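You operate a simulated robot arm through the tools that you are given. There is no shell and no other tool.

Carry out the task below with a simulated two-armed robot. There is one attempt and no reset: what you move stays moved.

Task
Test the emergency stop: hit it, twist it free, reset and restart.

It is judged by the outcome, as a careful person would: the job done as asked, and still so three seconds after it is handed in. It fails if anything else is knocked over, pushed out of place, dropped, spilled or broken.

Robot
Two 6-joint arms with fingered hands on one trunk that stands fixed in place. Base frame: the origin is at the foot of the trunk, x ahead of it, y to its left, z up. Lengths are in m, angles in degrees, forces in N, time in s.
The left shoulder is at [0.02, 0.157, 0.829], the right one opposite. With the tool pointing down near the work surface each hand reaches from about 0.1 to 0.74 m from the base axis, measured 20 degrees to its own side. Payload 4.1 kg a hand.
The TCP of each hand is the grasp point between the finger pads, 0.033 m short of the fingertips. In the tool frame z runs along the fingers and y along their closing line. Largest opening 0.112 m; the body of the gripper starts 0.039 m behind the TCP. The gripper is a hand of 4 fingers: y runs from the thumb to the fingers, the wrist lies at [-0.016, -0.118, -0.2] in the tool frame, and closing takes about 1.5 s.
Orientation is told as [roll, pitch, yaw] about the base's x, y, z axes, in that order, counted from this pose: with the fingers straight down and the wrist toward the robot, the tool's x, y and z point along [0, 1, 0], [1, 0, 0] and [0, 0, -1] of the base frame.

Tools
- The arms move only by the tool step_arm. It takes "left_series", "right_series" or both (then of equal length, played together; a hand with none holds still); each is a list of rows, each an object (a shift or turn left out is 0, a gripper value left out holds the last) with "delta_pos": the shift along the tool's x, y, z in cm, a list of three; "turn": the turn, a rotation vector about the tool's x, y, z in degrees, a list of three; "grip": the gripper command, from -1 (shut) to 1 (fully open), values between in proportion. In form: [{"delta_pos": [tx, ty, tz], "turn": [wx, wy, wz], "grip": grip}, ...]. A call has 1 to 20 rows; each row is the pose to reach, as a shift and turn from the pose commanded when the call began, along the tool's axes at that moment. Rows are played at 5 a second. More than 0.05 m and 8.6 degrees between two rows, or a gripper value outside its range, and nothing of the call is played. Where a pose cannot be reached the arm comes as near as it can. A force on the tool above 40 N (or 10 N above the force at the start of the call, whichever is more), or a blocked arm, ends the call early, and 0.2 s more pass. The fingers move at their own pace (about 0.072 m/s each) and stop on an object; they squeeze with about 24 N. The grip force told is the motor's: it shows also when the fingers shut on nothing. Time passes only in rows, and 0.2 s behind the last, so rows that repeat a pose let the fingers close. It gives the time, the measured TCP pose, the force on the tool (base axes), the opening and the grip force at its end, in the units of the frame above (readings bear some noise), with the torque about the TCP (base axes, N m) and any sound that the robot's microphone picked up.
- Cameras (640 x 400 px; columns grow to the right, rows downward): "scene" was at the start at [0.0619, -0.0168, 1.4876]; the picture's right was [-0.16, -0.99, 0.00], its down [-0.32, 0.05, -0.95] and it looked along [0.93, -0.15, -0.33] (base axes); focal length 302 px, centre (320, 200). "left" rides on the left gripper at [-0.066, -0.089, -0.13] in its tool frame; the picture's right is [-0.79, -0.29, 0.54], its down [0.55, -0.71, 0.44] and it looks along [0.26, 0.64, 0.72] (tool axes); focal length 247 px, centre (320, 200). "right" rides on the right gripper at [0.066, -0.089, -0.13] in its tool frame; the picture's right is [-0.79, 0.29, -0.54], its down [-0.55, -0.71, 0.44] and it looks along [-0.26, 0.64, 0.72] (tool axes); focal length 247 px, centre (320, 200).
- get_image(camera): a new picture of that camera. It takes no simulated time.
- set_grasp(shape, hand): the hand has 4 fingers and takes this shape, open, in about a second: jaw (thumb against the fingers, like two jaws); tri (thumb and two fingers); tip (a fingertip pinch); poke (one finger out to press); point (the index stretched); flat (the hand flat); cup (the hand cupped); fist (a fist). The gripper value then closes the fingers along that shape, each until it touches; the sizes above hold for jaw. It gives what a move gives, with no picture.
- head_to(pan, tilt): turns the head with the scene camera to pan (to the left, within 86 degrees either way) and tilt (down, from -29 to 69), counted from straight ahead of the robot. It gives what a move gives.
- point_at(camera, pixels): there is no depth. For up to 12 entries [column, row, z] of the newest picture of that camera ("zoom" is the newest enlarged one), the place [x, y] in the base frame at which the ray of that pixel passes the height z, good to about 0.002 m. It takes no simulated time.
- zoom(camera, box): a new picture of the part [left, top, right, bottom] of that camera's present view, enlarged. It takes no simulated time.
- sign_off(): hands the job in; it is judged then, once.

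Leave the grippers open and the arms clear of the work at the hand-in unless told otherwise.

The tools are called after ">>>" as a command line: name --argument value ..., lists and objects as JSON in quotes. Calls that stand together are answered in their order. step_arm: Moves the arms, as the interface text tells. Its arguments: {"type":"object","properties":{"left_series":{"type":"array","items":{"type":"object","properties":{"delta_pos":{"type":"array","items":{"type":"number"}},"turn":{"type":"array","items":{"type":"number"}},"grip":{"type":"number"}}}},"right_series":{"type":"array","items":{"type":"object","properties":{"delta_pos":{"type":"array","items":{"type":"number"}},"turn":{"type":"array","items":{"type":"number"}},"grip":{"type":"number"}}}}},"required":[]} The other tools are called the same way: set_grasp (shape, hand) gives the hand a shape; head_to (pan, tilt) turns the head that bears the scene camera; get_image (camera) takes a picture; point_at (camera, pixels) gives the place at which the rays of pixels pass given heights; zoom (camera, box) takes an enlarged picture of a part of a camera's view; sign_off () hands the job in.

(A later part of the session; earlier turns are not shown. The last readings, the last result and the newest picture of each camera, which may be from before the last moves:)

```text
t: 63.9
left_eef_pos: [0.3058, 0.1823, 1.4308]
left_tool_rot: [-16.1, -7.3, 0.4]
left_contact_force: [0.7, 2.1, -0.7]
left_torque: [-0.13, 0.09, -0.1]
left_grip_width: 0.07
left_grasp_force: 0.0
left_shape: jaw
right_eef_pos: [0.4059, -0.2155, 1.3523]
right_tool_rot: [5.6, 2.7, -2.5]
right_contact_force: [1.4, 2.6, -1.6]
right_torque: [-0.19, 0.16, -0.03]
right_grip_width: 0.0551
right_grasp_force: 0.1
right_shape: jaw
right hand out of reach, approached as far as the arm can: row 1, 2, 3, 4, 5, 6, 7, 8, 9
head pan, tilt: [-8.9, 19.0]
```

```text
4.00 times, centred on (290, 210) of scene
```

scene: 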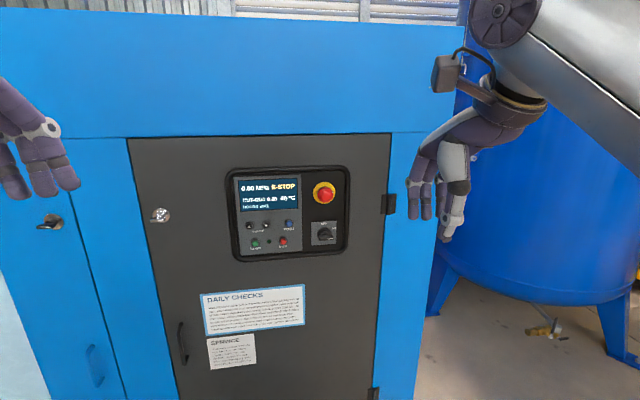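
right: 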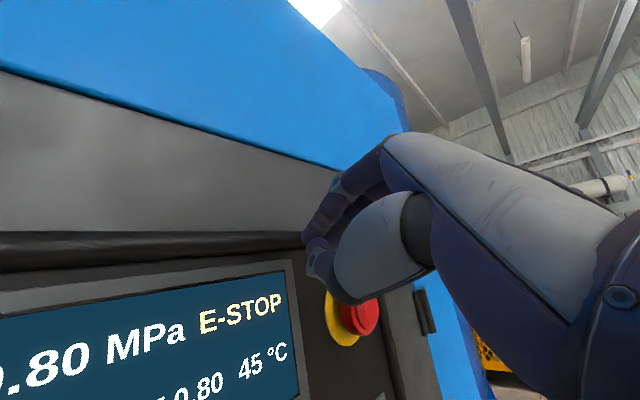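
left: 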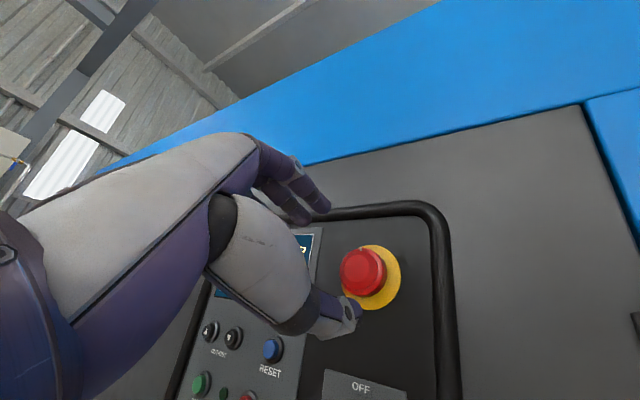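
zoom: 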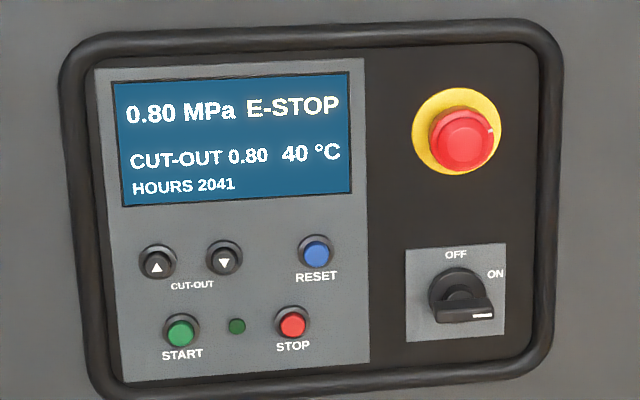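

The right hand is back and clear. I'll zoom on the button at the same scale as when it was pressed, to judge whether it popped out.

>>> zoom --camera "scene" --box '[296, 175, 352, 210]'

>>> get_image --camera "right"

>>> zoom --camera "right" --box '[200, 0, 380, 120]'

```text
11.43 times, centred on (324, 192) of scene
```

zoom: 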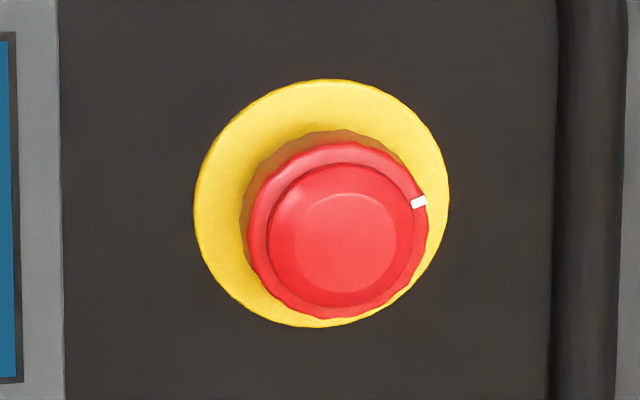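

```text
taken
```

right: 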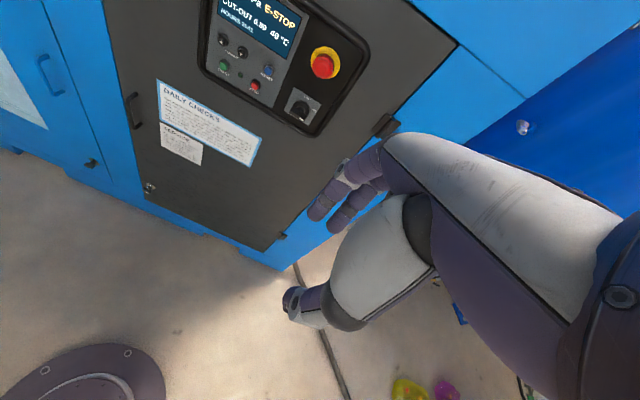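

```text
3.33 times, centred on (290, 60) of right
```

zoom: 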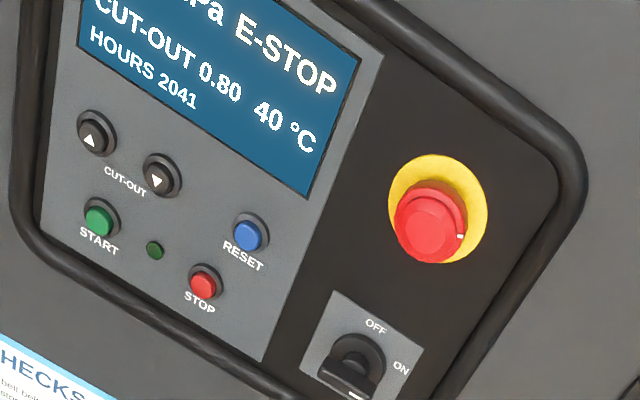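

Comparing side-on views from the right camera (cap-to-plate offset ~22 px after the click vs ~15 px when latched), the button has popped. The lamp is off and E-STOP remains until reset. Next I'll put the right hand in poke shape and bring it in front of RESET, standing off ~10 cm.

>>> set_grasp --hand "right" --shape "poke"

>>> step_arm --right_series '[{"delta_pos": [1.4, 2.3, 1.6], "turn": [-7.2, 1.2, 2.7]}, {"delta_pos": [2.8, 4.6, 3.1], "turn": [-14.4, 2.4, 5.3]}, {"delta_pos": [4.3, 6.8, 4.7], "turn": [-21.6, 3.6, 8]}, {"delta_pos": [5.7, 9.1, 6.3], "turn": [-28.8, 4.8, 10.7]}, {"delta_pos": [7.1, 11.4, 7.8], "turn": [-36, 6, 13.3]}, {"delta_pos": [8.5, 13.7, 9.4], "turn": [-43.2, 7.2, 16]}, {"delta_pos": [9.9, 15.9, 10.9], "turn": [-50.4, 8.5, 18.7]}, {"delta_pos": [11.3, 18.2, 12.5], "turn": [-57.6, 9.7, 21.3]}, {"delta_pos": [12.8, 20.5, 14.1], "turn": [-64.8, 10.9, 24]}, {"delta_pos": [14.2, 22.8, 15.6], "turn": [-72, 12.1, 26.7]}, {"delta_pos": [15.6, 25, 17.2], "turn": [-79.2, 13.3, 29.3]}, {"delta_pos": [17, 27.3, 18.75], "turn": [-86.4, 14.5, 32]}, {"delta_pos": [17, 27.3, 18.75], "turn": [-86.4, 14.5, 32]}]'

>>> get_image --camera "scene"

>>> get_image --camera "right"

```text
t: 64.8
left_eef_pos: [0.3036, 0.1789, 1.4308]
left_tool_rot: [-15.8, -7.4, 0.3]
left_contact_force: [0.4, -0.2, 0.3]
left_torque: [0.01, -0.01, 0.01]
left_grip_width: 0.07
left_grasp_force: 0.0
left_shape: jaw
right_eef_pos: [0.4024, -0.2216, 1.3565]
right_tool_rot: [6.0, 2.0, -2.8]
right_contact_force: [-0.6, -0.8, 0.4]
right_torque: [0.0, -0.03, 0.0]
right_grip_width: 0.0
right_grasp_force: 0.1
right_shape: poke
head pan, tilt: [-8.9, 19.0]
```

```text
t: 67.5
left_eef_pos: [0.3042, 0.1789, 1.4311]
left_tool_rot: [-15.8, -7.4, 0.2]
left_contact_force: [-0.1, 0.1, 0.1]
left_torque: [0.03, 0.0, 0.03]
left_grip_width: 0.0699
left_grasp_force: 0.1
left_shape: jaw
right_eef_pos: [0.6737, -0.0464, 1.1713]
right_tool_rot: [77.6, -54.8, -92.6]
right_contact_force: [-0.7, -0.3, 0.4]
right_torque: [0.0, 0.04, 0.01]
right_grip_width: 0.0001
right_grasp_force: 0.1
right_shape: poke
head pan, tilt: [-8.9, 19.0]
```

```text
taken
```

scene: 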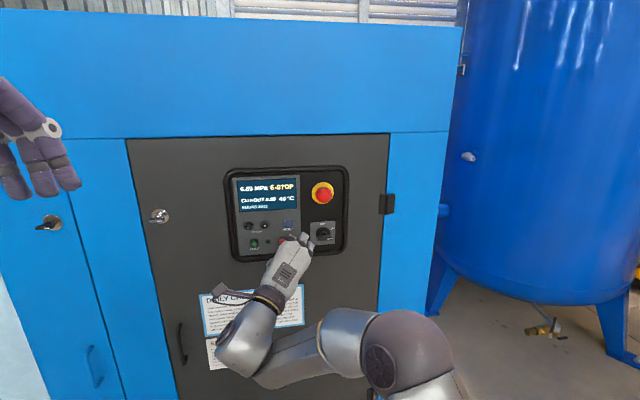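

```text
taken
```

right: 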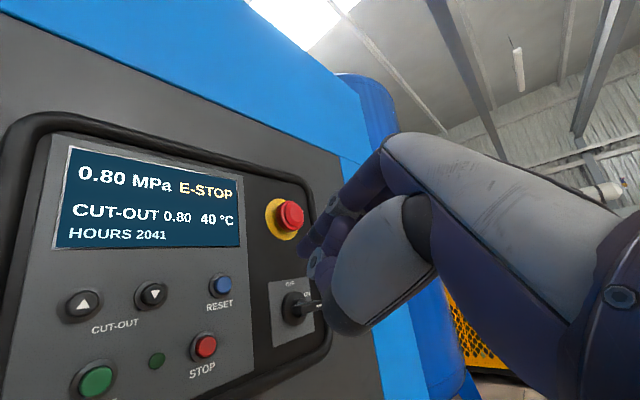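

At standoff (0.674,-0.046,1.171). RESET is at (221,285) and my fingertip at about (301,251) in the right picture. Casting rays for both to line up.

>>> point_at --camera "right" --pixels '[[221.5, 284, 1.17], [221.5, 284, 1.165], [221.5, 284, 1.16], [221.5, 284, 1.155], [301, 251, 1.175], [301, 251, 1.17], [205, 346, 1.11], [205, 346, 1.12], [97, 381, 1.11], [97, 381, 1.1]]'

>>> zoom --camera "right" --box '[170, 210, 330, 310]'

>>> zoom --camera "scene" --box '[235, 195, 335, 257]'

```text
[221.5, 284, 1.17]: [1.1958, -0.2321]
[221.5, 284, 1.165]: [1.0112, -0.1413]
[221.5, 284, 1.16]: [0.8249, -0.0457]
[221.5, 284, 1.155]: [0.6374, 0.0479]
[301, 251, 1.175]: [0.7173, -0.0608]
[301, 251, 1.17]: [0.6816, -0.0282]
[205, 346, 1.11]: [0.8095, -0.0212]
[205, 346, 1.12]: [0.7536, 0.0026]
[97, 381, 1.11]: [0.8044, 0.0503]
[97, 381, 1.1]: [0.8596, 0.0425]
```

```text
4.00 times, centred on (250, 260) of right
```

zoom: 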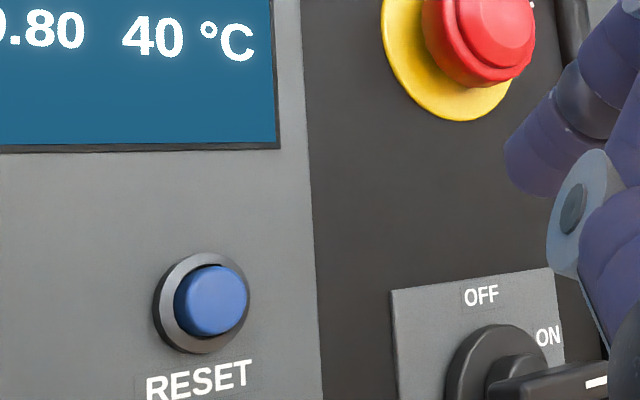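

```text
6.40 times, centred on (285, 226) of scene
```

zoom: 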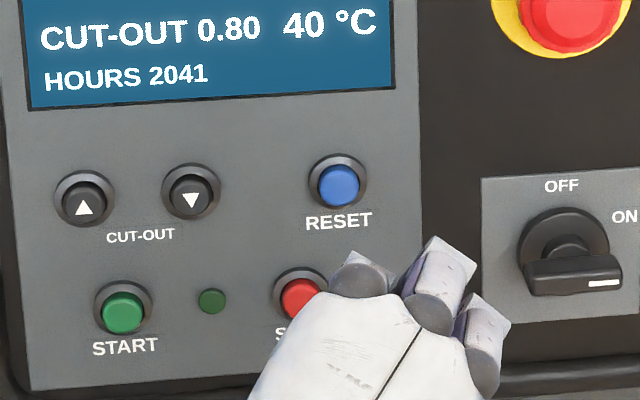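

RESET ≈ (0.82,-0.045,1.160); fingertip ≈ (0.712,-0.053,1.172). Approach to ~2.5 cm short of RESET, aligned in y and z, then look.

>>> step_arm --right_series '[{"delta_pos": [0.7, -0.5, 2.7]}, {"delta_pos": [1.3, -1.1, 5.3]}, {"delta_pos": [2.0, -1.6, 8.0]}, {"delta_pos": [2.0, -1.6, 8.0]}]'

>>> zoom --camera "right" --box '[200, 180, 400, 305]'

>>> zoom --camera "scene" --box '[235, 195, 335, 257]'

>>> get_image --camera "right"

```text
t: 68.5
left_eef_pos: [0.304, 0.1793, 1.4311]
left_tool_rot: [-15.9, -7.5, 0.2]
left_contact_force: [0.2, -0.5, -0.8]
left_torque: [-0.01, 0.01, 0.04]
left_grip_width: 0.07
left_grasp_force: 0.0
left_shape: jaw
right_eef_pos: [0.7551, -0.0395, 1.1592]
right_tool_rot: [77.3, -54.9, -92.4]
right_contact_force: [-0.6, -0.2, -0.6]
right_torque: [0.0, -0.02, -0.01]
right_grip_width: 0.0001
right_grasp_force: 0.1
right_shape: poke
head pan, tilt: [-8.9, 19.0]
```

```text
3.20 times, centred on (300, 242) of right
```

zoom: 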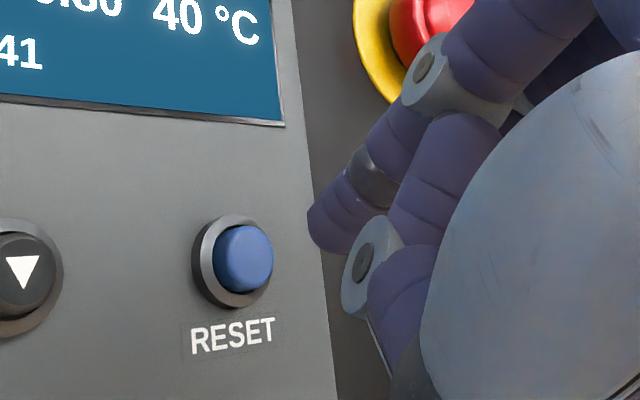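

```text
6.40 times, centred on (285, 226) of scene
```

zoom: 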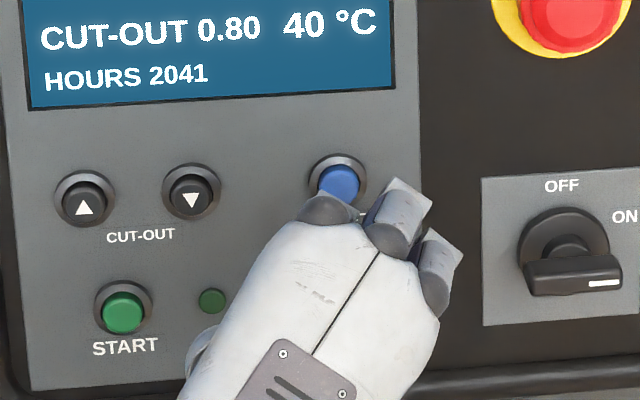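

```text
taken
```

right: 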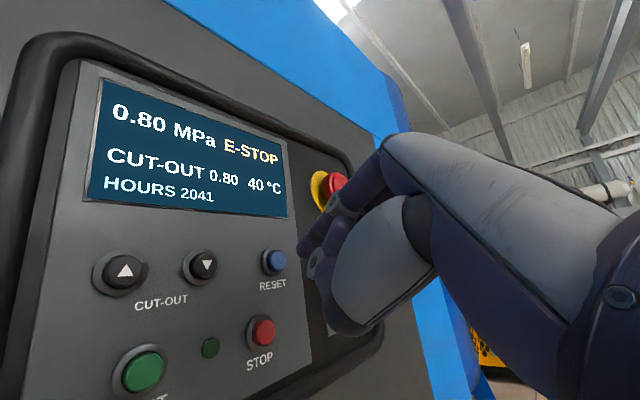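

RESET lines up with the fingertip for a straight +x push (remaining gap ≈2.6 cm). Pushing in small steps to about 3.2 cm.

>>> step_arm --right_series '[{"delta_pos": [0.5, -0.05, 1.9]}, {"delta_pos": [0.63, -0.07, 2.4]}, {"delta_pos": [0.7, -0.07, 2.7]}, {"delta_pos": [0.78, -0.08, 3.0]}, {"delta_pos": [0.83, -0.08, 3.2]}]'

>>> get_image --camera "right"

>>> zoom --camera "scene" --box '[220, 160, 360, 260]'

```text
t: 69.8
left_eef_pos: [0.3034, 0.18, 1.431]
left_tool_rot: [-15.9, -7.4, 0.3]
left_contact_force: [-0.4, -0.7, -1.4]
left_torque: [0.01, 0.02, -0.01]
left_grip_width: 0.0698
left_grasp_force: 0.0
left_shape: jaw
right_eef_pos: [0.7889, -0.0394, 1.1598]
right_tool_rot: [77.4, -54.9, -92.3]
right_contact_force: [-1.2, 0.7, 0.6]
right_torque: [0.0, 0.0, 0.01]
right_grip_width: 0.0
right_grasp_force: 0.0
right_shape: poke
head pan, tilt: [-8.9, 19.0]
heard: click
```

```text
taken
```

right: 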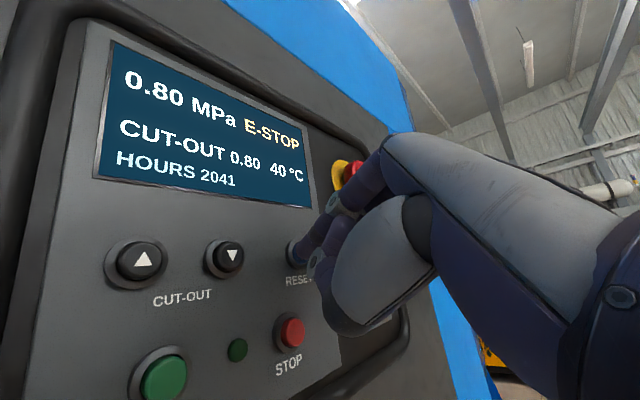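

```text
4.00 times, centred on (290, 210) of scene
```

zoom: 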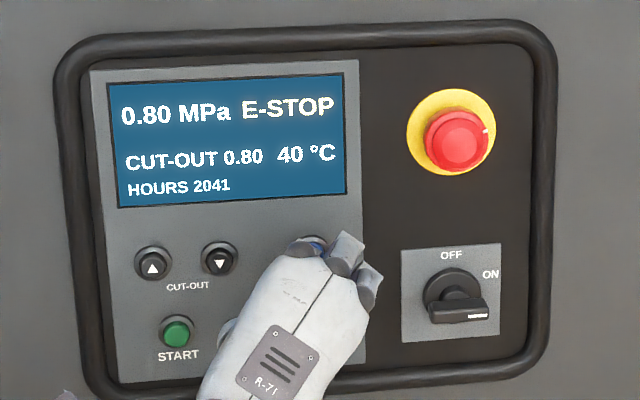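

Click heard on RESET, but the display still shows E-STOP. I'll release the button (back off 3 cm) and look again.

>>> step_arm --right_series '[{"delta_pos": [-0.4, 0.04, -1.5]}, {"delta_pos": [-0.78, 0.08, -3.0]}, {"delta_pos": [-0.78, 0.08, -3.0]}]'

>>> zoom --camera "scene" --box '[220, 160, 360, 260]'

>>> zoom --camera "scene" --box '[296, 175, 352, 210]'

>>> get_image --camera "right"

```text
t: 70.5
left_eef_pos: [0.3038, 0.1797, 1.4318]
left_tool_rot: [-15.8, -7.4, 0.3]
left_contact_force: [0.5, -0.7, 0.0]
left_torque: [0.01, 0.04, 0.01]
left_grip_width: 0.0701
left_grasp_force: 0.1
left_shape: jaw
right_eef_pos: [0.758, -0.0398, 1.1588]
right_tool_rot: [77.2, -55.0, -92.3]
right_contact_force: [0.1, 0.4, 0.2]
right_torque: [0.03, 0.03, -0.03]
right_grip_width: 0.0
right_grasp_force: 0.1
right_shape: poke
head pan, tilt: [-8.9, 19.0]
```

```text
4.00 times, centred on (290, 210) of scene
```

zoom: 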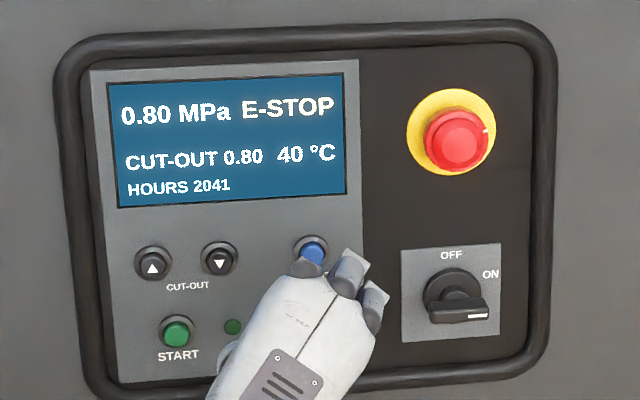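

```text
11.43 times, centred on (324, 192) of scene
```

zoom: 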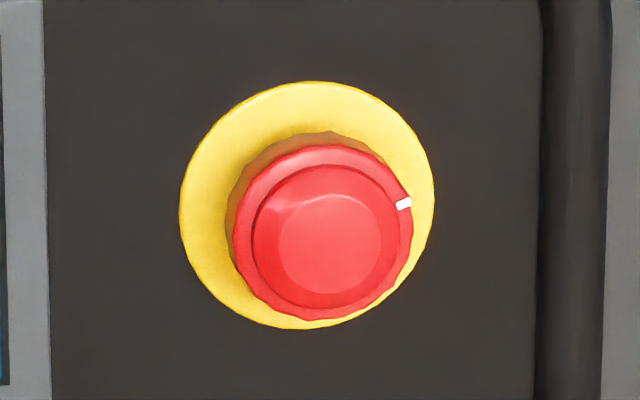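

```text
taken
```

right: 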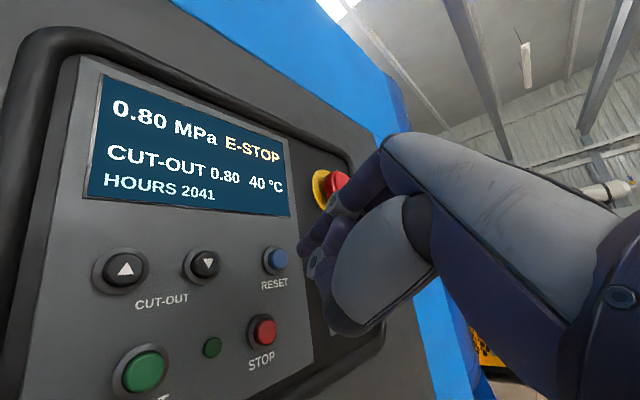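

Compared with the earlier latched zoom (same camera pose), the cap outline is at exactly the same depth—so although the cap was turned ~70° it is still latched in (my fingers likely held it in when it let go). RESET therefore had no effect. I'll regrip and twist again, this time pulling slightly outward so it can pop. First, retract from RESET and return in front of the e-stop.

>>> step_arm --right_series '[{"delta_pos": [-1.1, 0.1, -4.3]}, {"delta_pos": [-2.2, 0.2, -8.6]}, {"delta_pos": [-2.8, 3.2, -8]}, {"delta_pos": [-3.4, 6.2, -7.5], "turn": [-1, 0.1, -4]}, {"delta_pos": [-4, 9.2, -7], "turn": [-2.2, 0.2, -8.5]}, {"delta_pos": [-4.8, 12.67, -6.4], "turn": [-3.3, 0.3, -13]}, {"delta_pos": [-4.8, 12.67, -6.4], "turn": [-4.4, 0.4, -17]}, {"delta_pos": [-4.8, 12.67, -6.4], "turn": [-4.4, 0.4, -17]}]'

>>> set_grasp --hand "right" --shape "jaw"

>>> get_image --camera "right"

>>> zoom --camera "scene" --box '[220, 150, 380, 250]'

```text
t: 72.3
left_eef_pos: [0.3046, 0.1788, 1.4314]
left_tool_rot: [-15.8, -7.4, 0.2]
left_contact_force: [-0.9, -1.5, 0.3]
left_torque: [0.02, -0.01, 0.01]
left_grip_width: 0.0701
left_grasp_force: 0.1
left_shape: jaw
right_eef_pos: [0.6832, -0.1373, 1.2436]
right_tool_rot: [79.6, -72.5, -94.2]
right_contact_force: [0.4, 0.1, 0.4]
right_torque: [0.0, -0.04, 0.01]
right_grip_width: 0.0
right_grasp_force: 0.0
right_shape: poke
head pan, tilt: [-8.9, 19.0]
```

```text
t: 73.2
left_eef_pos: [0.3044, 0.1792, 1.4319]
left_tool_rot: [-15.7, -7.4, 0.2]
left_contact_force: [0.6, -0.3, -0.3]
left_torque: [-0.01, -0.01, 0.0]
left_grip_width: 0.0697
left_grasp_force: 0.1
left_shape: jaw
right_eef_pos: [0.6831, -0.1373, 1.2433]
right_tool_rot: [79.6, -72.4, -94.3]
right_contact_force: [0.3, -0.2, -0.5]
right_torque: [-0.02, 0.0, 0.0]
right_grip_width: 0.1118
right_grasp_force: 0.1
right_shape: jaw
head pan, tilt: [-8.9, 19.0]
```

```text
taken
```

right: 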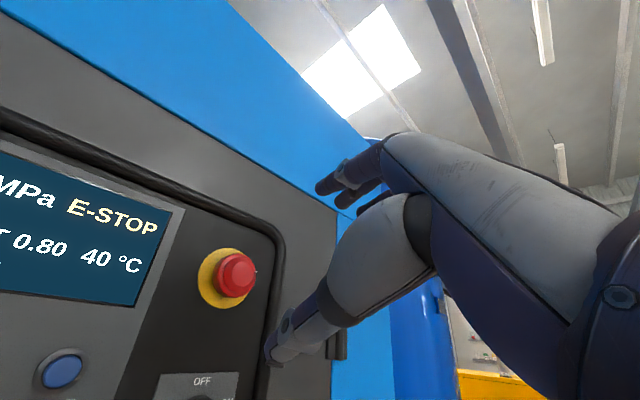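

```text
4.00 times, centred on (300, 200) of scene
```

zoom: 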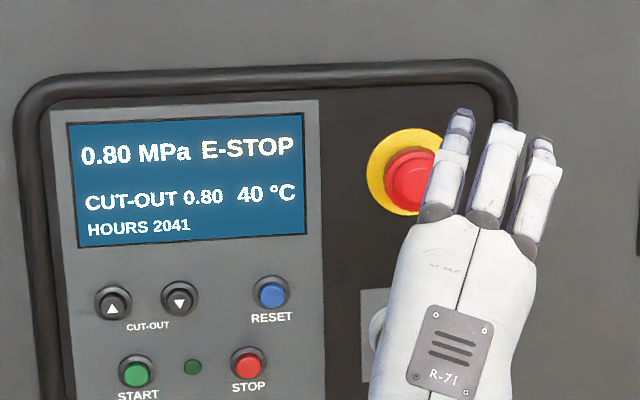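

The cap is still in (plate-to-dome offset ≈12 px matches the latched depth). Narrow the jaw and advance onto the cap as before (TCP to x≈0.793).

>>> step_arm --right_series '[{"delta_pos": [0, 0, 0], "grip": 0.25}, {"delta_pos": [0.5, -0.1, 2], "grip": 0.25}, {"delta_pos": [1.3, -0.3, 5.5]}, {"delta_pos": [1.9, -0.4, 8]}, {"delta_pos": [2.3, -0.5, 9.6]}, {"delta_pos": [2.56, -0.53, 10.7]}, {"delta_pos": [2.56, -0.53, 10.7]}]'

>>> zoom --camera "right" --box '[160, 120, 420, 380]'

```text
t: 74.8
left_eef_pos: [0.3038, 0.1794, 1.4306]
left_tool_rot: [-15.8, -7.5, 0.2]
left_contact_force: [0.0, -0.5, 0.1]
left_torque: [0.0, 0.01, -0.02]
left_grip_width: 0.0699
left_grasp_force: 0.0
left_shape: jaw
right_eef_pos: [0.7922, -0.138, 1.2405]
right_tool_rot: [79.5, -72.3, -94.3]
right_contact_force: [0.3, 0.2, -0.2]
right_torque: [0.0, 0.0, 0.01]
right_grip_width: 0.0703
right_grasp_force: 0.0
right_shape: jaw
head pan, tilt: [-8.9, 19.0]
```

```text
1.54 times, centred on (290, 250) of right
```

zoom: 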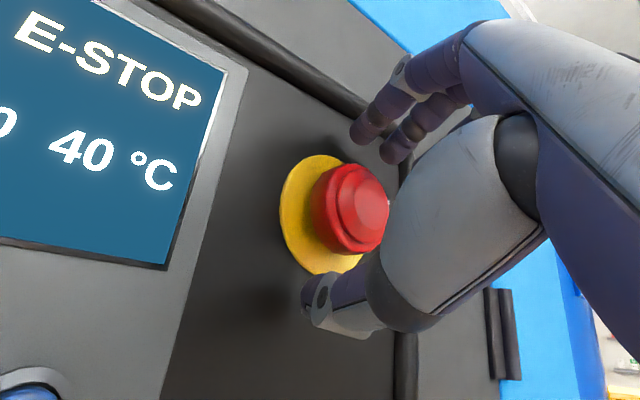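

Positioned; the white mark is at the cap's right side. Closing the hand.

>>> step_arm --right_series '[{"delta_pos": [0, 0, 0], "grip": -0.2}, {"delta_pos": [0, 0, 0], "grip": -0.6}, {"delta_pos": [0, 0, 0], "grip": -1}, {"delta_pos": [0, 0, 0], "grip": -1}, {"delta_pos": [0, 0, 0], "grip": -1}, {"delta_pos": [0, 0, 0], "grip": -1}]'

>>> step_arm --right_series '[{"delta_pos": [0, 0.05, 0], "turn": [1.5, -0.1, 5.8], "grip": -1}, {"delta_pos": [-0.05, 0.11, -0.1], "turn": [3, -0.3, 11.6]}, {"delta_pos": [-0.07, 0.17, -0.2], "turn": [4.5, -0.4, 17.4]}, {"delta_pos": [-0.07, 0.17, -0.2], "turn": [4.5, -0.4, 17.4]}]'

>>> zoom --camera "right" --box '[160, 120, 420, 380]'

```text
t: 76.2
left_eef_pos: [0.304, 0.1792, 1.4322]
left_tool_rot: [-15.8, -7.3, 0.2]
left_contact_force: [-0.1, 0.4, -0.3]
left_torque: [-0.01, 0.01, 0.0]
left_grip_width: 0.07
left_grasp_force: 0.1
left_shape: jaw
right_eef_pos: [0.7921, -0.1376, 1.2401]
right_tool_rot: [79.4, -72.5, -94.1]
right_contact_force: [0.1, 2.2, -4.3]
right_torque: [0.01, 0.07, 0.08]
right_grip_width: 0.0351
right_grasp_force: 23.9
right_shape: jaw
head pan, tilt: [-8.9, 19.0]
```

```text
t: 77.2
left_eef_pos: [0.305, 0.1802, 1.4308]
left_tool_rot: [-15.8, -7.3, 0.2]
left_contact_force: [-0.1, -0.1, 0.8]
left_torque: [0.02, 0.0, 0.01]
left_grip_width: 0.0701
left_grasp_force: 0.0
left_shape: jaw
right_eef_pos: [0.7901, -0.1378, 1.2403]
right_tool_rot: [77.2, -54.5, -92.1]
right_contact_force: [15.6, 1.7, -1.1]
right_torque: [0.03, 0.0, 0.14]
right_grip_width: 0.035
right_grasp_force: 23.7
right_shape: jaw
head pan, tilt: [-8.9, 19.0]
```

```text
1.54 times, centred on (290, 250) of right
```

zoom: 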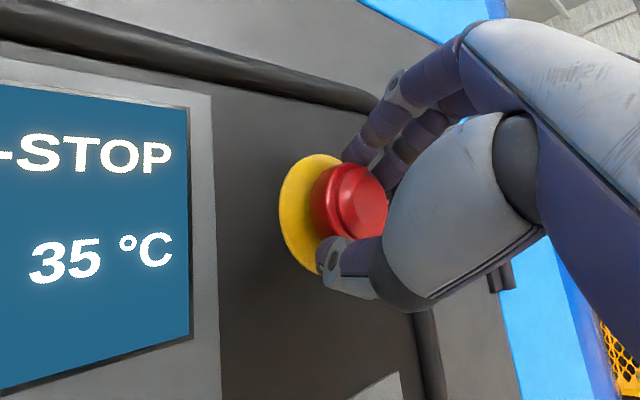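

Pulling outward with ~16 N while turning; 18° so far, low torque. Continue clockwise another 40° with the pull maintained.

>>> step_arm --right_series '[{"delta_pos": [0, 0.06, -0.05], "turn": [1.5, -0.1, 5.8], "grip": -1}, {"delta_pos": [-0.04, 0.12, -0.08], "turn": [3, -0.3, 11.6]}, {"delta_pos": [-0.08, 0.17, -0.1], "turn": [4.5, -0.4, 17.4]}, {"delta_pos": [-0.12, 0.22, -0.12], "turn": [6, -0.5, 23.2]}, {"delta_pos": [-0.16, 0.26, -0.14], "turn": [7.6, -0.7, 29]}, {"delta_pos": [-0.2, 0.3, -0.15], "turn": [9.1, -0.8, 34.8]}, {"delta_pos": [-0.25, 0.33, -0.15], "turn": [10.5, -0.9, 40.2]}]'

>>> zoom --camera "right" --box '[160, 120, 420, 380]'

>>> zoom --camera "scene" --box '[220, 150, 380, 250]'

```text
t: 78.8
left_eef_pos: [0.3035, 0.1795, 1.4318]
left_tool_rot: [-15.8, -7.4, 0.2]
left_contact_force: [0.9, 0.3, 0.4]
left_torque: [0.0, -0.03, -0.02]
left_grip_width: 0.0701
left_grasp_force: 0.1
left_shape: jaw
right_eef_pos: [0.7858, -0.1416, 1.2446]
right_tool_rot: [75.9, -12.8, -91.3]
right_contact_force: [2.1, 3.2, 4.0]
right_torque: [-0.02, -0.07, 0.14]
right_grip_width: 0.0349
right_grasp_force: 24.0
right_shape: jaw
head pan, tilt: [-8.9, 19.0]
```

```text
1.54 times, centred on (290, 250) of right
```

zoom: 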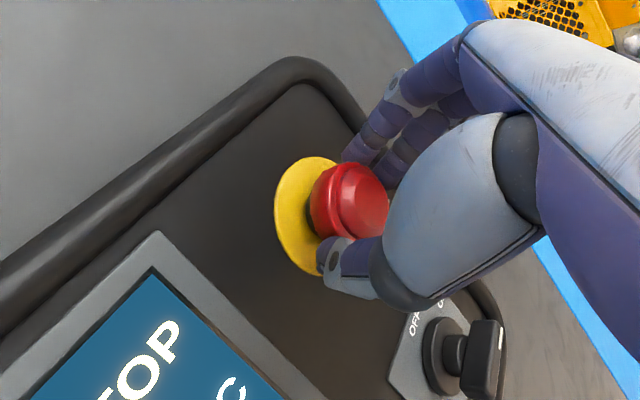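

```text
4.00 times, centred on (300, 200) of scene
```

zoom: 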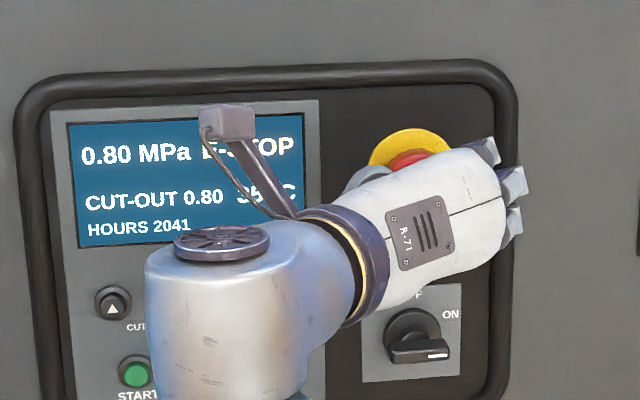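

The force eased and a dark gap now shows between cap and plate: the cap seems to have come out with the hand. I'll keep the angle and ease outward a further ~6 mm to feel whether it is free.

>>> step_arm --right_series '[{"delta_pos": [-0.08, 0, -0.3], "grip": -1}, {"delta_pos": [-0.15, 0.01, -0.6]}, {"delta_pos": [-0.15, 0.01, -0.6]}]'

>>> zoom --camera "right" --box '[160, 120, 420, 380]'

```text
t: 79.7
left_eef_pos: [0.3043, 0.1794, 1.431]
left_tool_rot: [-15.7, -7.2, 0.2]
left_contact_force: [0.8, 0.5, -0.3]
left_torque: [0.02, 0.0, 0.01]
left_grip_width: 0.0702
left_grasp_force: 0.0
left_shape: jaw
right_eef_pos: [0.7808, -0.141, 1.2409]
right_tool_rot: [75.7, -12.8, -91.4]
right_contact_force: [23.1, 1.4, 4.3]
right_torque: [-0.05, -0.12, 0.01]
right_grip_width: 0.0337
right_grasp_force: 23.8
right_shape: jaw
head pan, tilt: [-8.9, 19.0]
```

```text
1.54 times, centred on (290, 250) of right
```

zoom: 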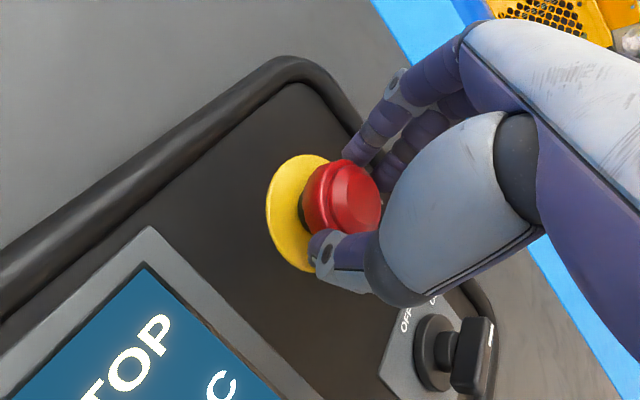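

Resistance rises to 23 N with the cap clearly standing proud: it has reached its outer stop. Now open the fingers and back away, then compare the cap depth.

>>> step_arm --right_series '[{"delta_pos": [0, 0, 0], "grip": -0.2}, {"delta_pos": [0, 0, 0], "grip": 0.25}, {"delta_pos": [0, 0, 0], "grip": 0.25}, {"delta_pos": [-0.4, 0, -1.5], "grip": 0.25}, {"delta_pos": [-0.9, 0.1, -3.5], "grip": 0.25}]'

>>> get_image --camera "right"

>>> zoom --camera "scene" --box '[220, 150, 380, 250]'

```text
t: 80.8
left_eef_pos: [0.3048, 0.1797, 1.431]
left_tool_rot: [-15.7, -7.4, 0.2]
left_contact_force: [0.3, 0.7, -0.3]
left_torque: [0.0, 0.03, 0.01]
left_grip_width: 0.0699
left_grasp_force: 0.0
left_shape: jaw
right_eef_pos: [0.753, -0.1376, 1.2524]
right_tool_rot: [75.6, -12.9, -91.3]
right_contact_force: [0.1, 1.0, 0.1]
right_torque: [-0.02, 0.0, 0.01]
right_grip_width: 0.0695
right_grasp_force: 0.1
right_shape: jaw
right hand out of reach, approached as far as the arm can: row 5
head pan, tilt: [-8.9, 19.0]
```

```text
taken
```

right: 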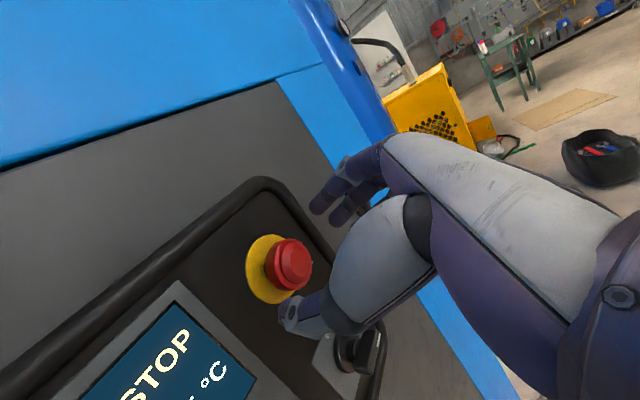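

```text
4.00 times, centred on (300, 200) of scene
```

zoom: 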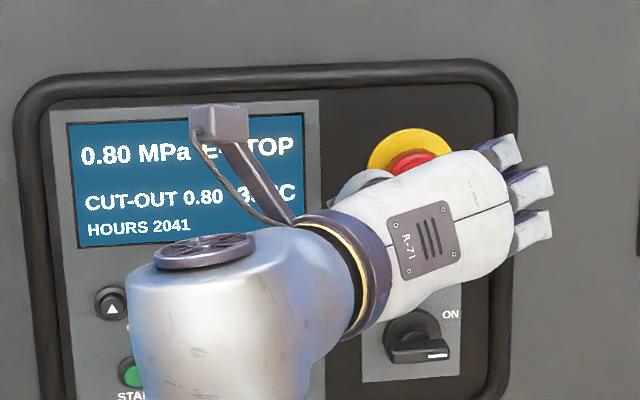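

The cap seems proud, but the hand still hides it. Unrolling the hand counter-clockwise in place (staying clear of the cap) before retreating, to avoid the stretched-arm posture.

>>> step_arm --right_series '[{"delta_pos": [-0.5, 0, -0.3], "turn": [-1.9, 0.2, -7.3]}, {"delta_pos": [-1.0, 0, -0.6], "turn": [-3.8, 0.3, -14.5]}, {"delta_pos": [-1.4, 0, -0.9], "turn": [-5.7, 0.5, -21.8]}, {"delta_pos": [-1.4, 0, -1], "turn": [-7.6, 0.7, -29]}, {"delta_pos": [-1.4, 0, -1], "turn": [-9.5, 0.8, -36.3]}, {"delta_pos": [-1.4, 0, -1], "turn": [-11.3, 1, -43.5]}]'

>>> get_image --camera "right"

>>> zoom --camera "scene" --box '[220, 150, 380, 250]'

```text
t: 82.2
left_eef_pos: [0.3041, 0.1789, 1.432]
left_tool_rot: [-15.8, -7.4, 0.1]
left_contact_force: [-0.2, -0.2, 0.9]
left_torque: [-0.01, 0.02, -0.02]
left_grip_width: 0.07
left_grasp_force: 0.0
left_shape: jaw
right_eef_pos: [0.7403, -0.1404, 1.2419]
right_tool_rot: [77.6, -57.9, -92.6]
right_contact_force: [0.0, 0.7, -0.2]
right_torque: [0.01, -0.01, 0.01]
right_grip_width: 0.0697
right_grasp_force: 0.0
right_shape: jaw
head pan, tilt: [-8.9, 19.0]
```

```text
taken
```

right: 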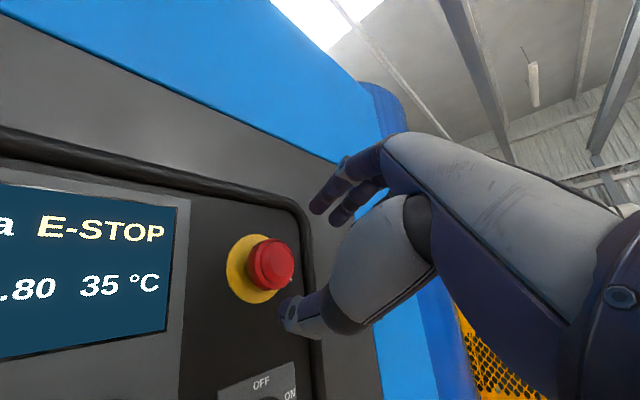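

```text
4.00 times, centred on (300, 200) of scene
```

zoom: 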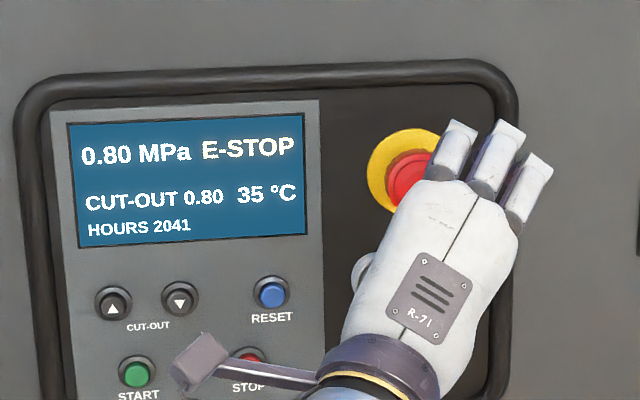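

Reached cleanly. Now retract and move to the RESET standoff so the scene camera can see the e-stop, switching to poke once clear.

>>> step_arm --right_series '[{"delta_pos": [-1, 0.1, -3.8]}, {"delta_pos": [-1.6, 0.2, -7]}, {"delta_pos": [-0.8, -2.7, -7.4]}, {"delta_pos": [0, -5.7, -7.6]}, {"delta_pos": [1, -8.5, -7.7]}, {"delta_pos": [2.1, -10.9, -7.7]}, {"delta_pos": [2.1, -10.9, -7.7]}]'

>>> set_grasp --hand "right" --shape "poke"

>>> zoom --camera "scene" --box '[296, 175, 352, 210]'

>>> get_image --camera "right"

>>> zoom --camera "right" --box '[240, 170, 340, 270]'

```text
t: 83.8
left_eef_pos: [0.3031, 0.1788, 1.4309]
left_tool_rot: [-15.8, -7.4, 0.2]
left_contact_force: [1.1, -0.6, 0.2]
left_torque: [-0.03, -0.01, -0.02]
left_grip_width: 0.0699
left_grasp_force: 0.0
left_shape: jaw
right_eef_pos: [0.6745, -0.0494, 1.1693]
right_tool_rot: [77.5, -57.9, -92.5]
right_contact_force: [0.9, 0.0, 0.1]
right_torque: [0.0, 0.0, 0.03]
right_grip_width: 0.0699
right_grasp_force: 0.1
right_shape: jaw
head pan, tilt: [-8.9, 19.0]
```

```text
t: 84.8
left_eef_pos: [0.3039, 0.1805, 1.4319]
left_tool_rot: [-15.8, -7.4, 0.1]
left_contact_force: [-0.3, 1.0, 0.7]
left_torque: [0.01, 0.02, -0.02]
left_grip_width: 0.0699
left_grasp_force: 0.1
left_shape: jaw
right_eef_pos: [0.6745, -0.0489, 1.1712]
right_tool_rot: [77.6, -57.9, -92.5]
right_contact_force: [-0.3, 0.0, -0.7]
right_torque: [0.0, -0.03, 0.0]
right_grip_width: 0.0
right_grasp_force: 0.1
right_shape: poke
head pan, tilt: [-8.9, 19.0]
```

```text
11.43 times, centred on (324, 192) of scene
```

zoom: 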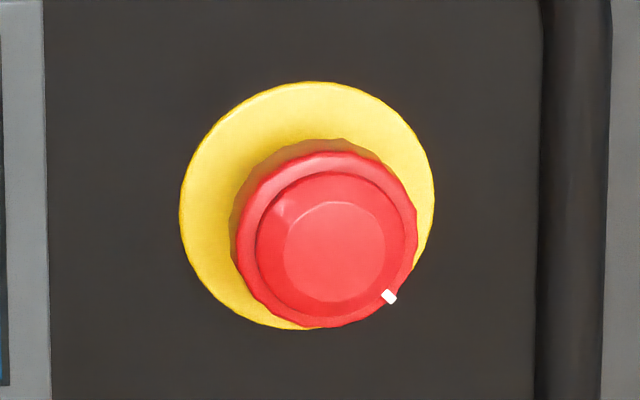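

```text
taken
```

right: 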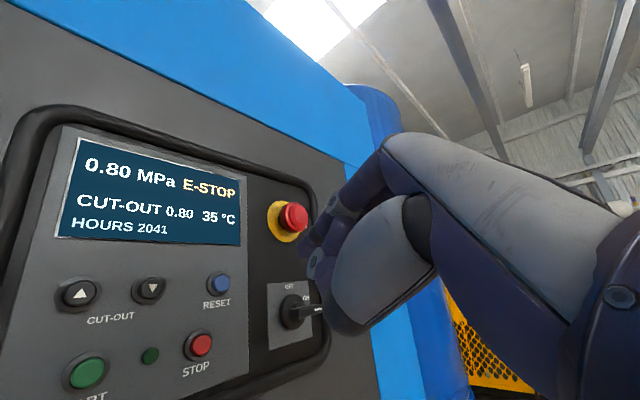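

```text
4.00 times, centred on (290, 220) of right
```

zoom: 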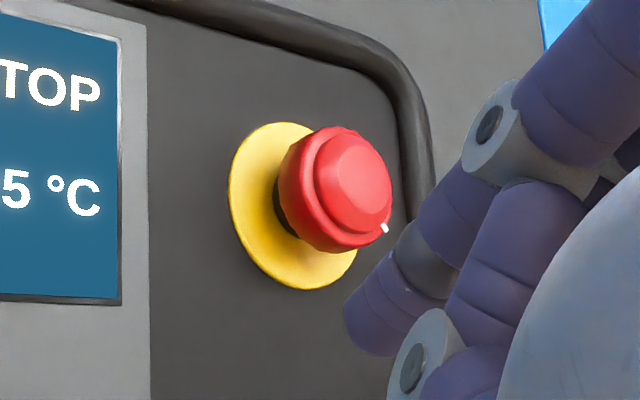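

Now the cap outline has shifted outward by ~5–6 px relative to latched and a gap shows behind it: it's genuinely popped. Next, approach RESET again along the same line, pausing just short.

>>> step_arm --right_series '[{"delta_pos": [0.7, -0.6, 2.6]}, {"delta_pos": [1.4, -1.1, 5.2]}, {"delta_pos": [2.15, -1.7, 7.73]}, {"delta_pos": [2.15, -1.7, 7.73]}]'

>>> zoom --camera "right" --box '[200, 180, 400, 305]'

```text
t: 85.8
left_eef_pos: [0.3039, 0.1785, 1.431]
left_tool_rot: [-15.8, -7.4, 0.2]
left_contact_force: [-0.2, -0.1, 0.1]
left_torque: [0.0, -0.02, 0.03]
left_grip_width: 0.0699
left_grasp_force: 0.1
left_shape: jaw
right_eef_pos: [0.7541, -0.0401, 1.1592]
right_tool_rot: [77.4, -57.9, -92.4]
right_contact_force: [-0.3, -0.6, 0.2]
right_torque: [0.02, 0.01, 0.0]
right_grip_width: 0.0002
right_grasp_force: 0.1
right_shape: poke
head pan, tilt: [-8.9, 19.0]
```

```text
3.20 times, centred on (300, 242) of right
```

zoom: 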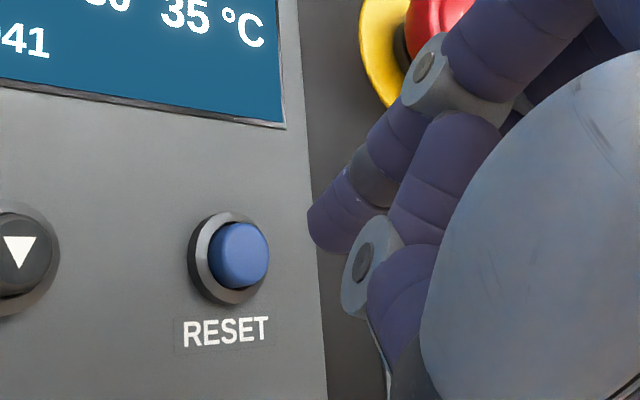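

Same alignment as before (RESET at zoom (240,255)). Pushing RESET straight in, holding a moment.

>>> step_arm --right_series '[{"delta_pos": [0.5, -0.05, 1.9]}, {"delta_pos": [0.65, -0.06, 2.5]}, {"delta_pos": [0.78, -0.07, 3.0]}, {"delta_pos": [0.86, -0.08, 3.3]}, {"delta_pos": [0.86, -0.08, 3.3]}]'

>>> get_image --camera "right"

>>> zoom --camera "scene" --box '[220, 160, 360, 260]'

```text
t: 87.0
left_eef_pos: [0.3036, 0.1799, 1.4319]
left_tool_rot: [-15.8, -7.4, 0.3]
left_contact_force: [0.6, -0.5, 0.7]
left_torque: [-0.01, -0.03, 0.01]
left_grip_width: 0.0696
left_grasp_force: 0.0
left_shape: jaw
right_eef_pos: [0.787, -0.0397, 1.1577]
right_tool_rot: [77.5, -57.9, -92.5]
right_contact_force: [-1.0, -0.2, 0.8]
right_torque: [0.0, -0.02, -0.01]
right_grip_width: 0.0
right_grasp_force: 0.1
right_shape: poke
head pan, tilt: [-8.9, 19.0]
heard: click
```

```text
taken
```

right: 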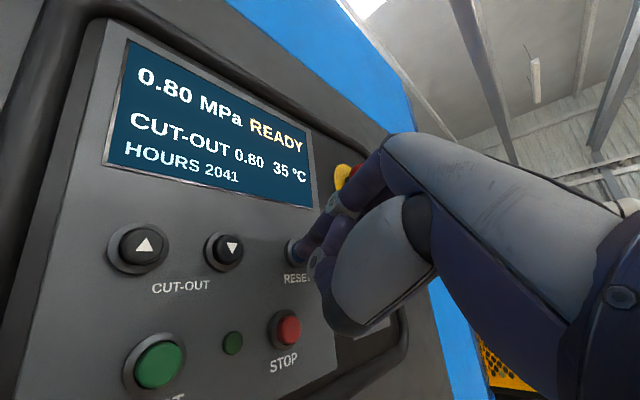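

```text
4.00 times, centred on (290, 210) of scene
```

zoom: 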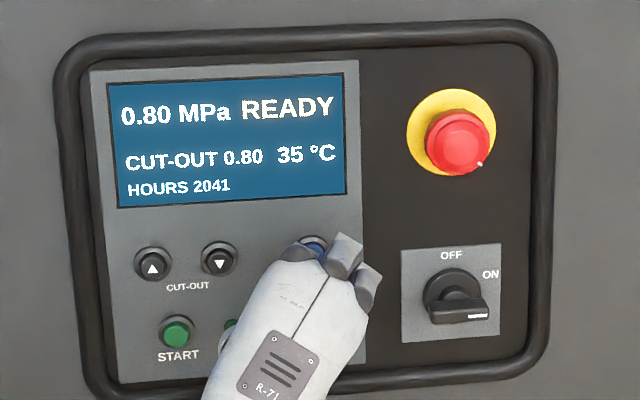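

READY on the display: reset succeeded. Now retract and move over to a standoff in front of START (≈(0.82,0.047,1.108)).

>>> step_arm --right_series '[{"delta_pos": [-0.8, 0.1, -3.2]}, {"delta_pos": [-1.7, 0.15, -6.5]}, {"delta_pos": [-0.4, -2.4, -6.9]}, {"delta_pos": [0.9, -4.8, -7.3]}, {"delta_pos": [2, -7.2, -7.6]}, {"delta_pos": [2.9, -9.1, -7.9]}, {"delta_pos": [2.9, -9.1, -7.9]}]'

>>> get_image --camera "right"

>>> zoom --camera "scene" --box '[220, 160, 360, 260]'

```text
t: 88.5
left_eef_pos: [0.3043, 0.1787, 1.4316]
left_tool_rot: [-15.9, -7.4, 0.2]
left_contact_force: [1.3, -0.6, 0.2]
left_torque: [0.05, 0.0, 0.0]
left_grip_width: 0.0698
left_grasp_force: 0.1
left_shape: jaw
right_eef_pos: [0.7207, 0.0512, 1.1027]
right_tool_rot: [77.5, -57.8, -92.6]
right_contact_force: [0.2, 0.3, 1.7]
right_torque: [0.01, 0.0, 0.0]
right_grip_width: 0.0
right_grasp_force: 0.0
right_shape: poke
head pan, tilt: [-8.9, 19.0]
```

```text
taken
```

right: 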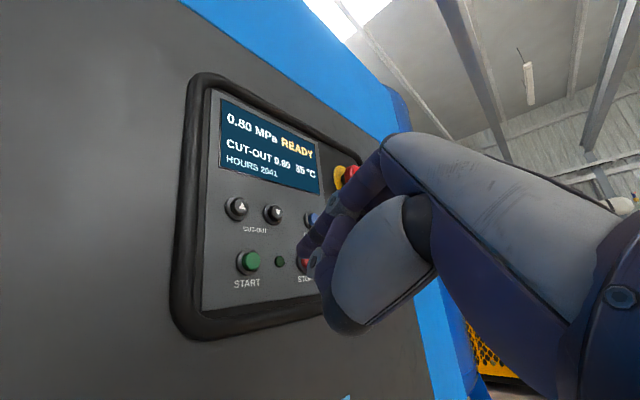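

```text
4.00 times, centred on (290, 210) of scene
```

zoom: 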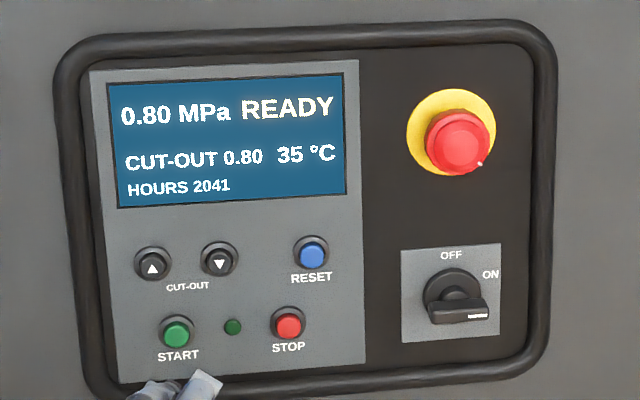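

START is at (248,262) in the right picture, implying about (0.82,0.050,1.107). Approach to ~2.5 cm short with a 4 mm left/up correction and check.

>>> step_arm --right_series '[{"delta_pos": [0.7, 0, 1.6]}, {"delta_pos": [1.39, 0.04, 3.15]}, {"delta_pos": [1.39, 0.04, 3.15]}]'

>>> zoom --camera "right" --box '[200, 180, 400, 305]'

>>> zoom --camera "scene" --box '[220, 200, 320, 262]'

```text
t: 89.3
left_eef_pos: [0.3036, 0.179, 1.4315]
left_tool_rot: [-15.9, -7.5, 0.2]
left_contact_force: [-0.1, 0.1, 0.0]
left_torque: [0.01, -0.03, 0.01]
left_grip_width: 0.0699
left_grasp_force: 0.1
left_shape: jaw
right_eef_pos: [0.7553, 0.0549, 1.1062]
right_tool_rot: [77.6, -57.9, -92.4]
right_contact_force: [0.0, 0.1, 0.1]
right_torque: [-0.02, 0.01, -0.01]
right_grip_width: 0.0004
right_grasp_force: 0.0
right_shape: poke
head pan, tilt: [-8.9, 19.0]
```

```text
3.20 times, centred on (300, 242) of right
```

zoom: 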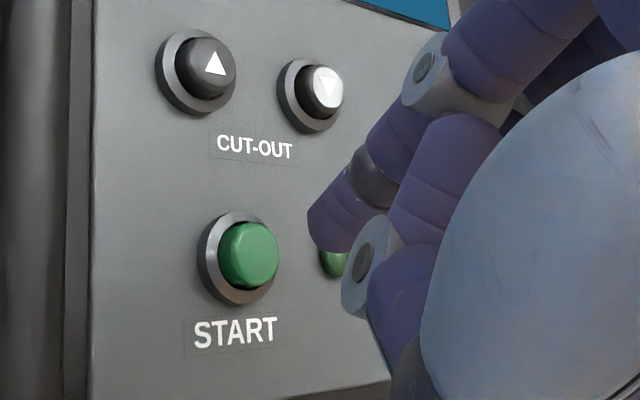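

```text
6.40 times, centred on (270, 231) of scene
```

zoom: 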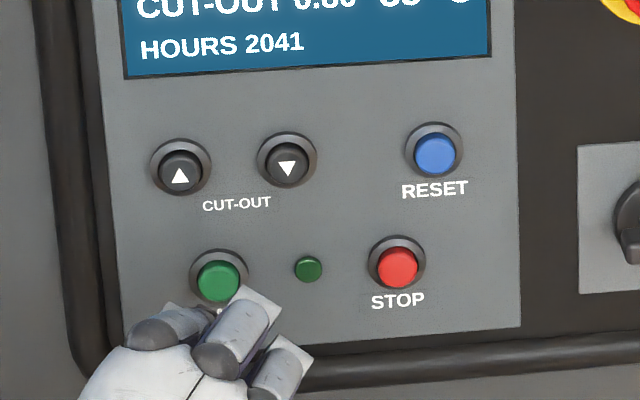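

START sits at zoom (248,255), the same spot relative to the fingertip as RESET had. Push straight in.

>>> step_arm --right_series '[{"delta_pos": [0.5, -0.05, 1.9]}, {"delta_pos": [0.65, -0.06, 2.5]}, {"delta_pos": [0.78, -0.07, 3.0]}, {"delta_pos": [0.86, -0.08, 3.3]}, {"delta_pos": [0.86, -0.08, 3.3]}]'

>>> get_image --camera "right"

>>> zoom --camera "scene" --box '[220, 160, 360, 260]'

```text
t: 90.5
left_eef_pos: [0.3049, 0.1789, 1.4316]
left_tool_rot: [-15.8, -7.5, 0.2]
left_contact_force: [-0.2, -0.3, -0.1]
left_torque: [0.01, -0.03, -0.03]
left_grip_width: 0.0697
left_grasp_force: 0.1
left_shape: jaw
right_eef_pos: [0.7761, 0.0521, 1.1081]
right_tool_rot: [77.5, -57.9, -92.4]
right_contact_force: [0.0, -0.8, 0.0]
right_torque: [0.02, 0.01, 0.03]
right_grip_width: 0.0
right_grasp_force: 0.1
right_shape: poke
right hand out of reach, approached as far as the arm can: row 2, 3, 4, 5
head pan, tilt: [-8.9, 19.0]
```

```text
taken
```

right: 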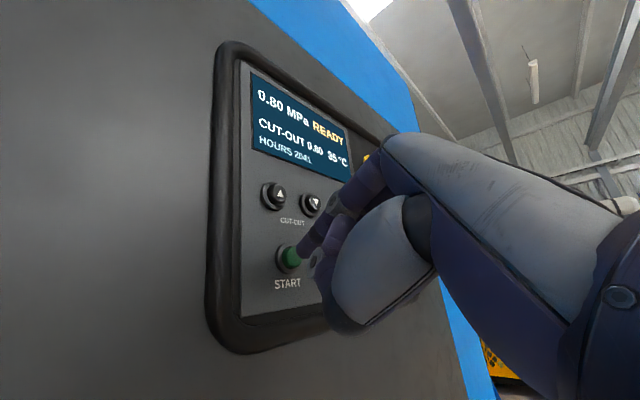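

```text
4.00 times, centred on (290, 210) of scene
```

zoom: 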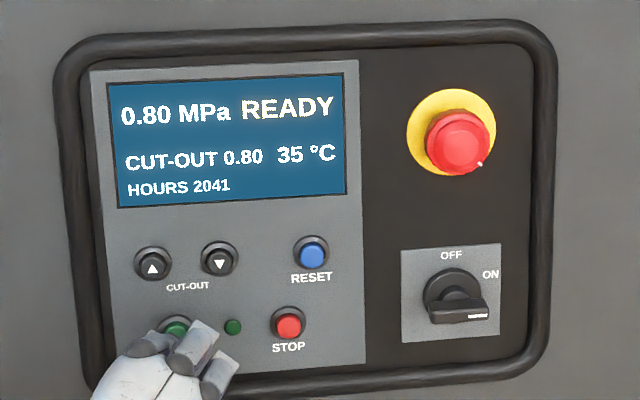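

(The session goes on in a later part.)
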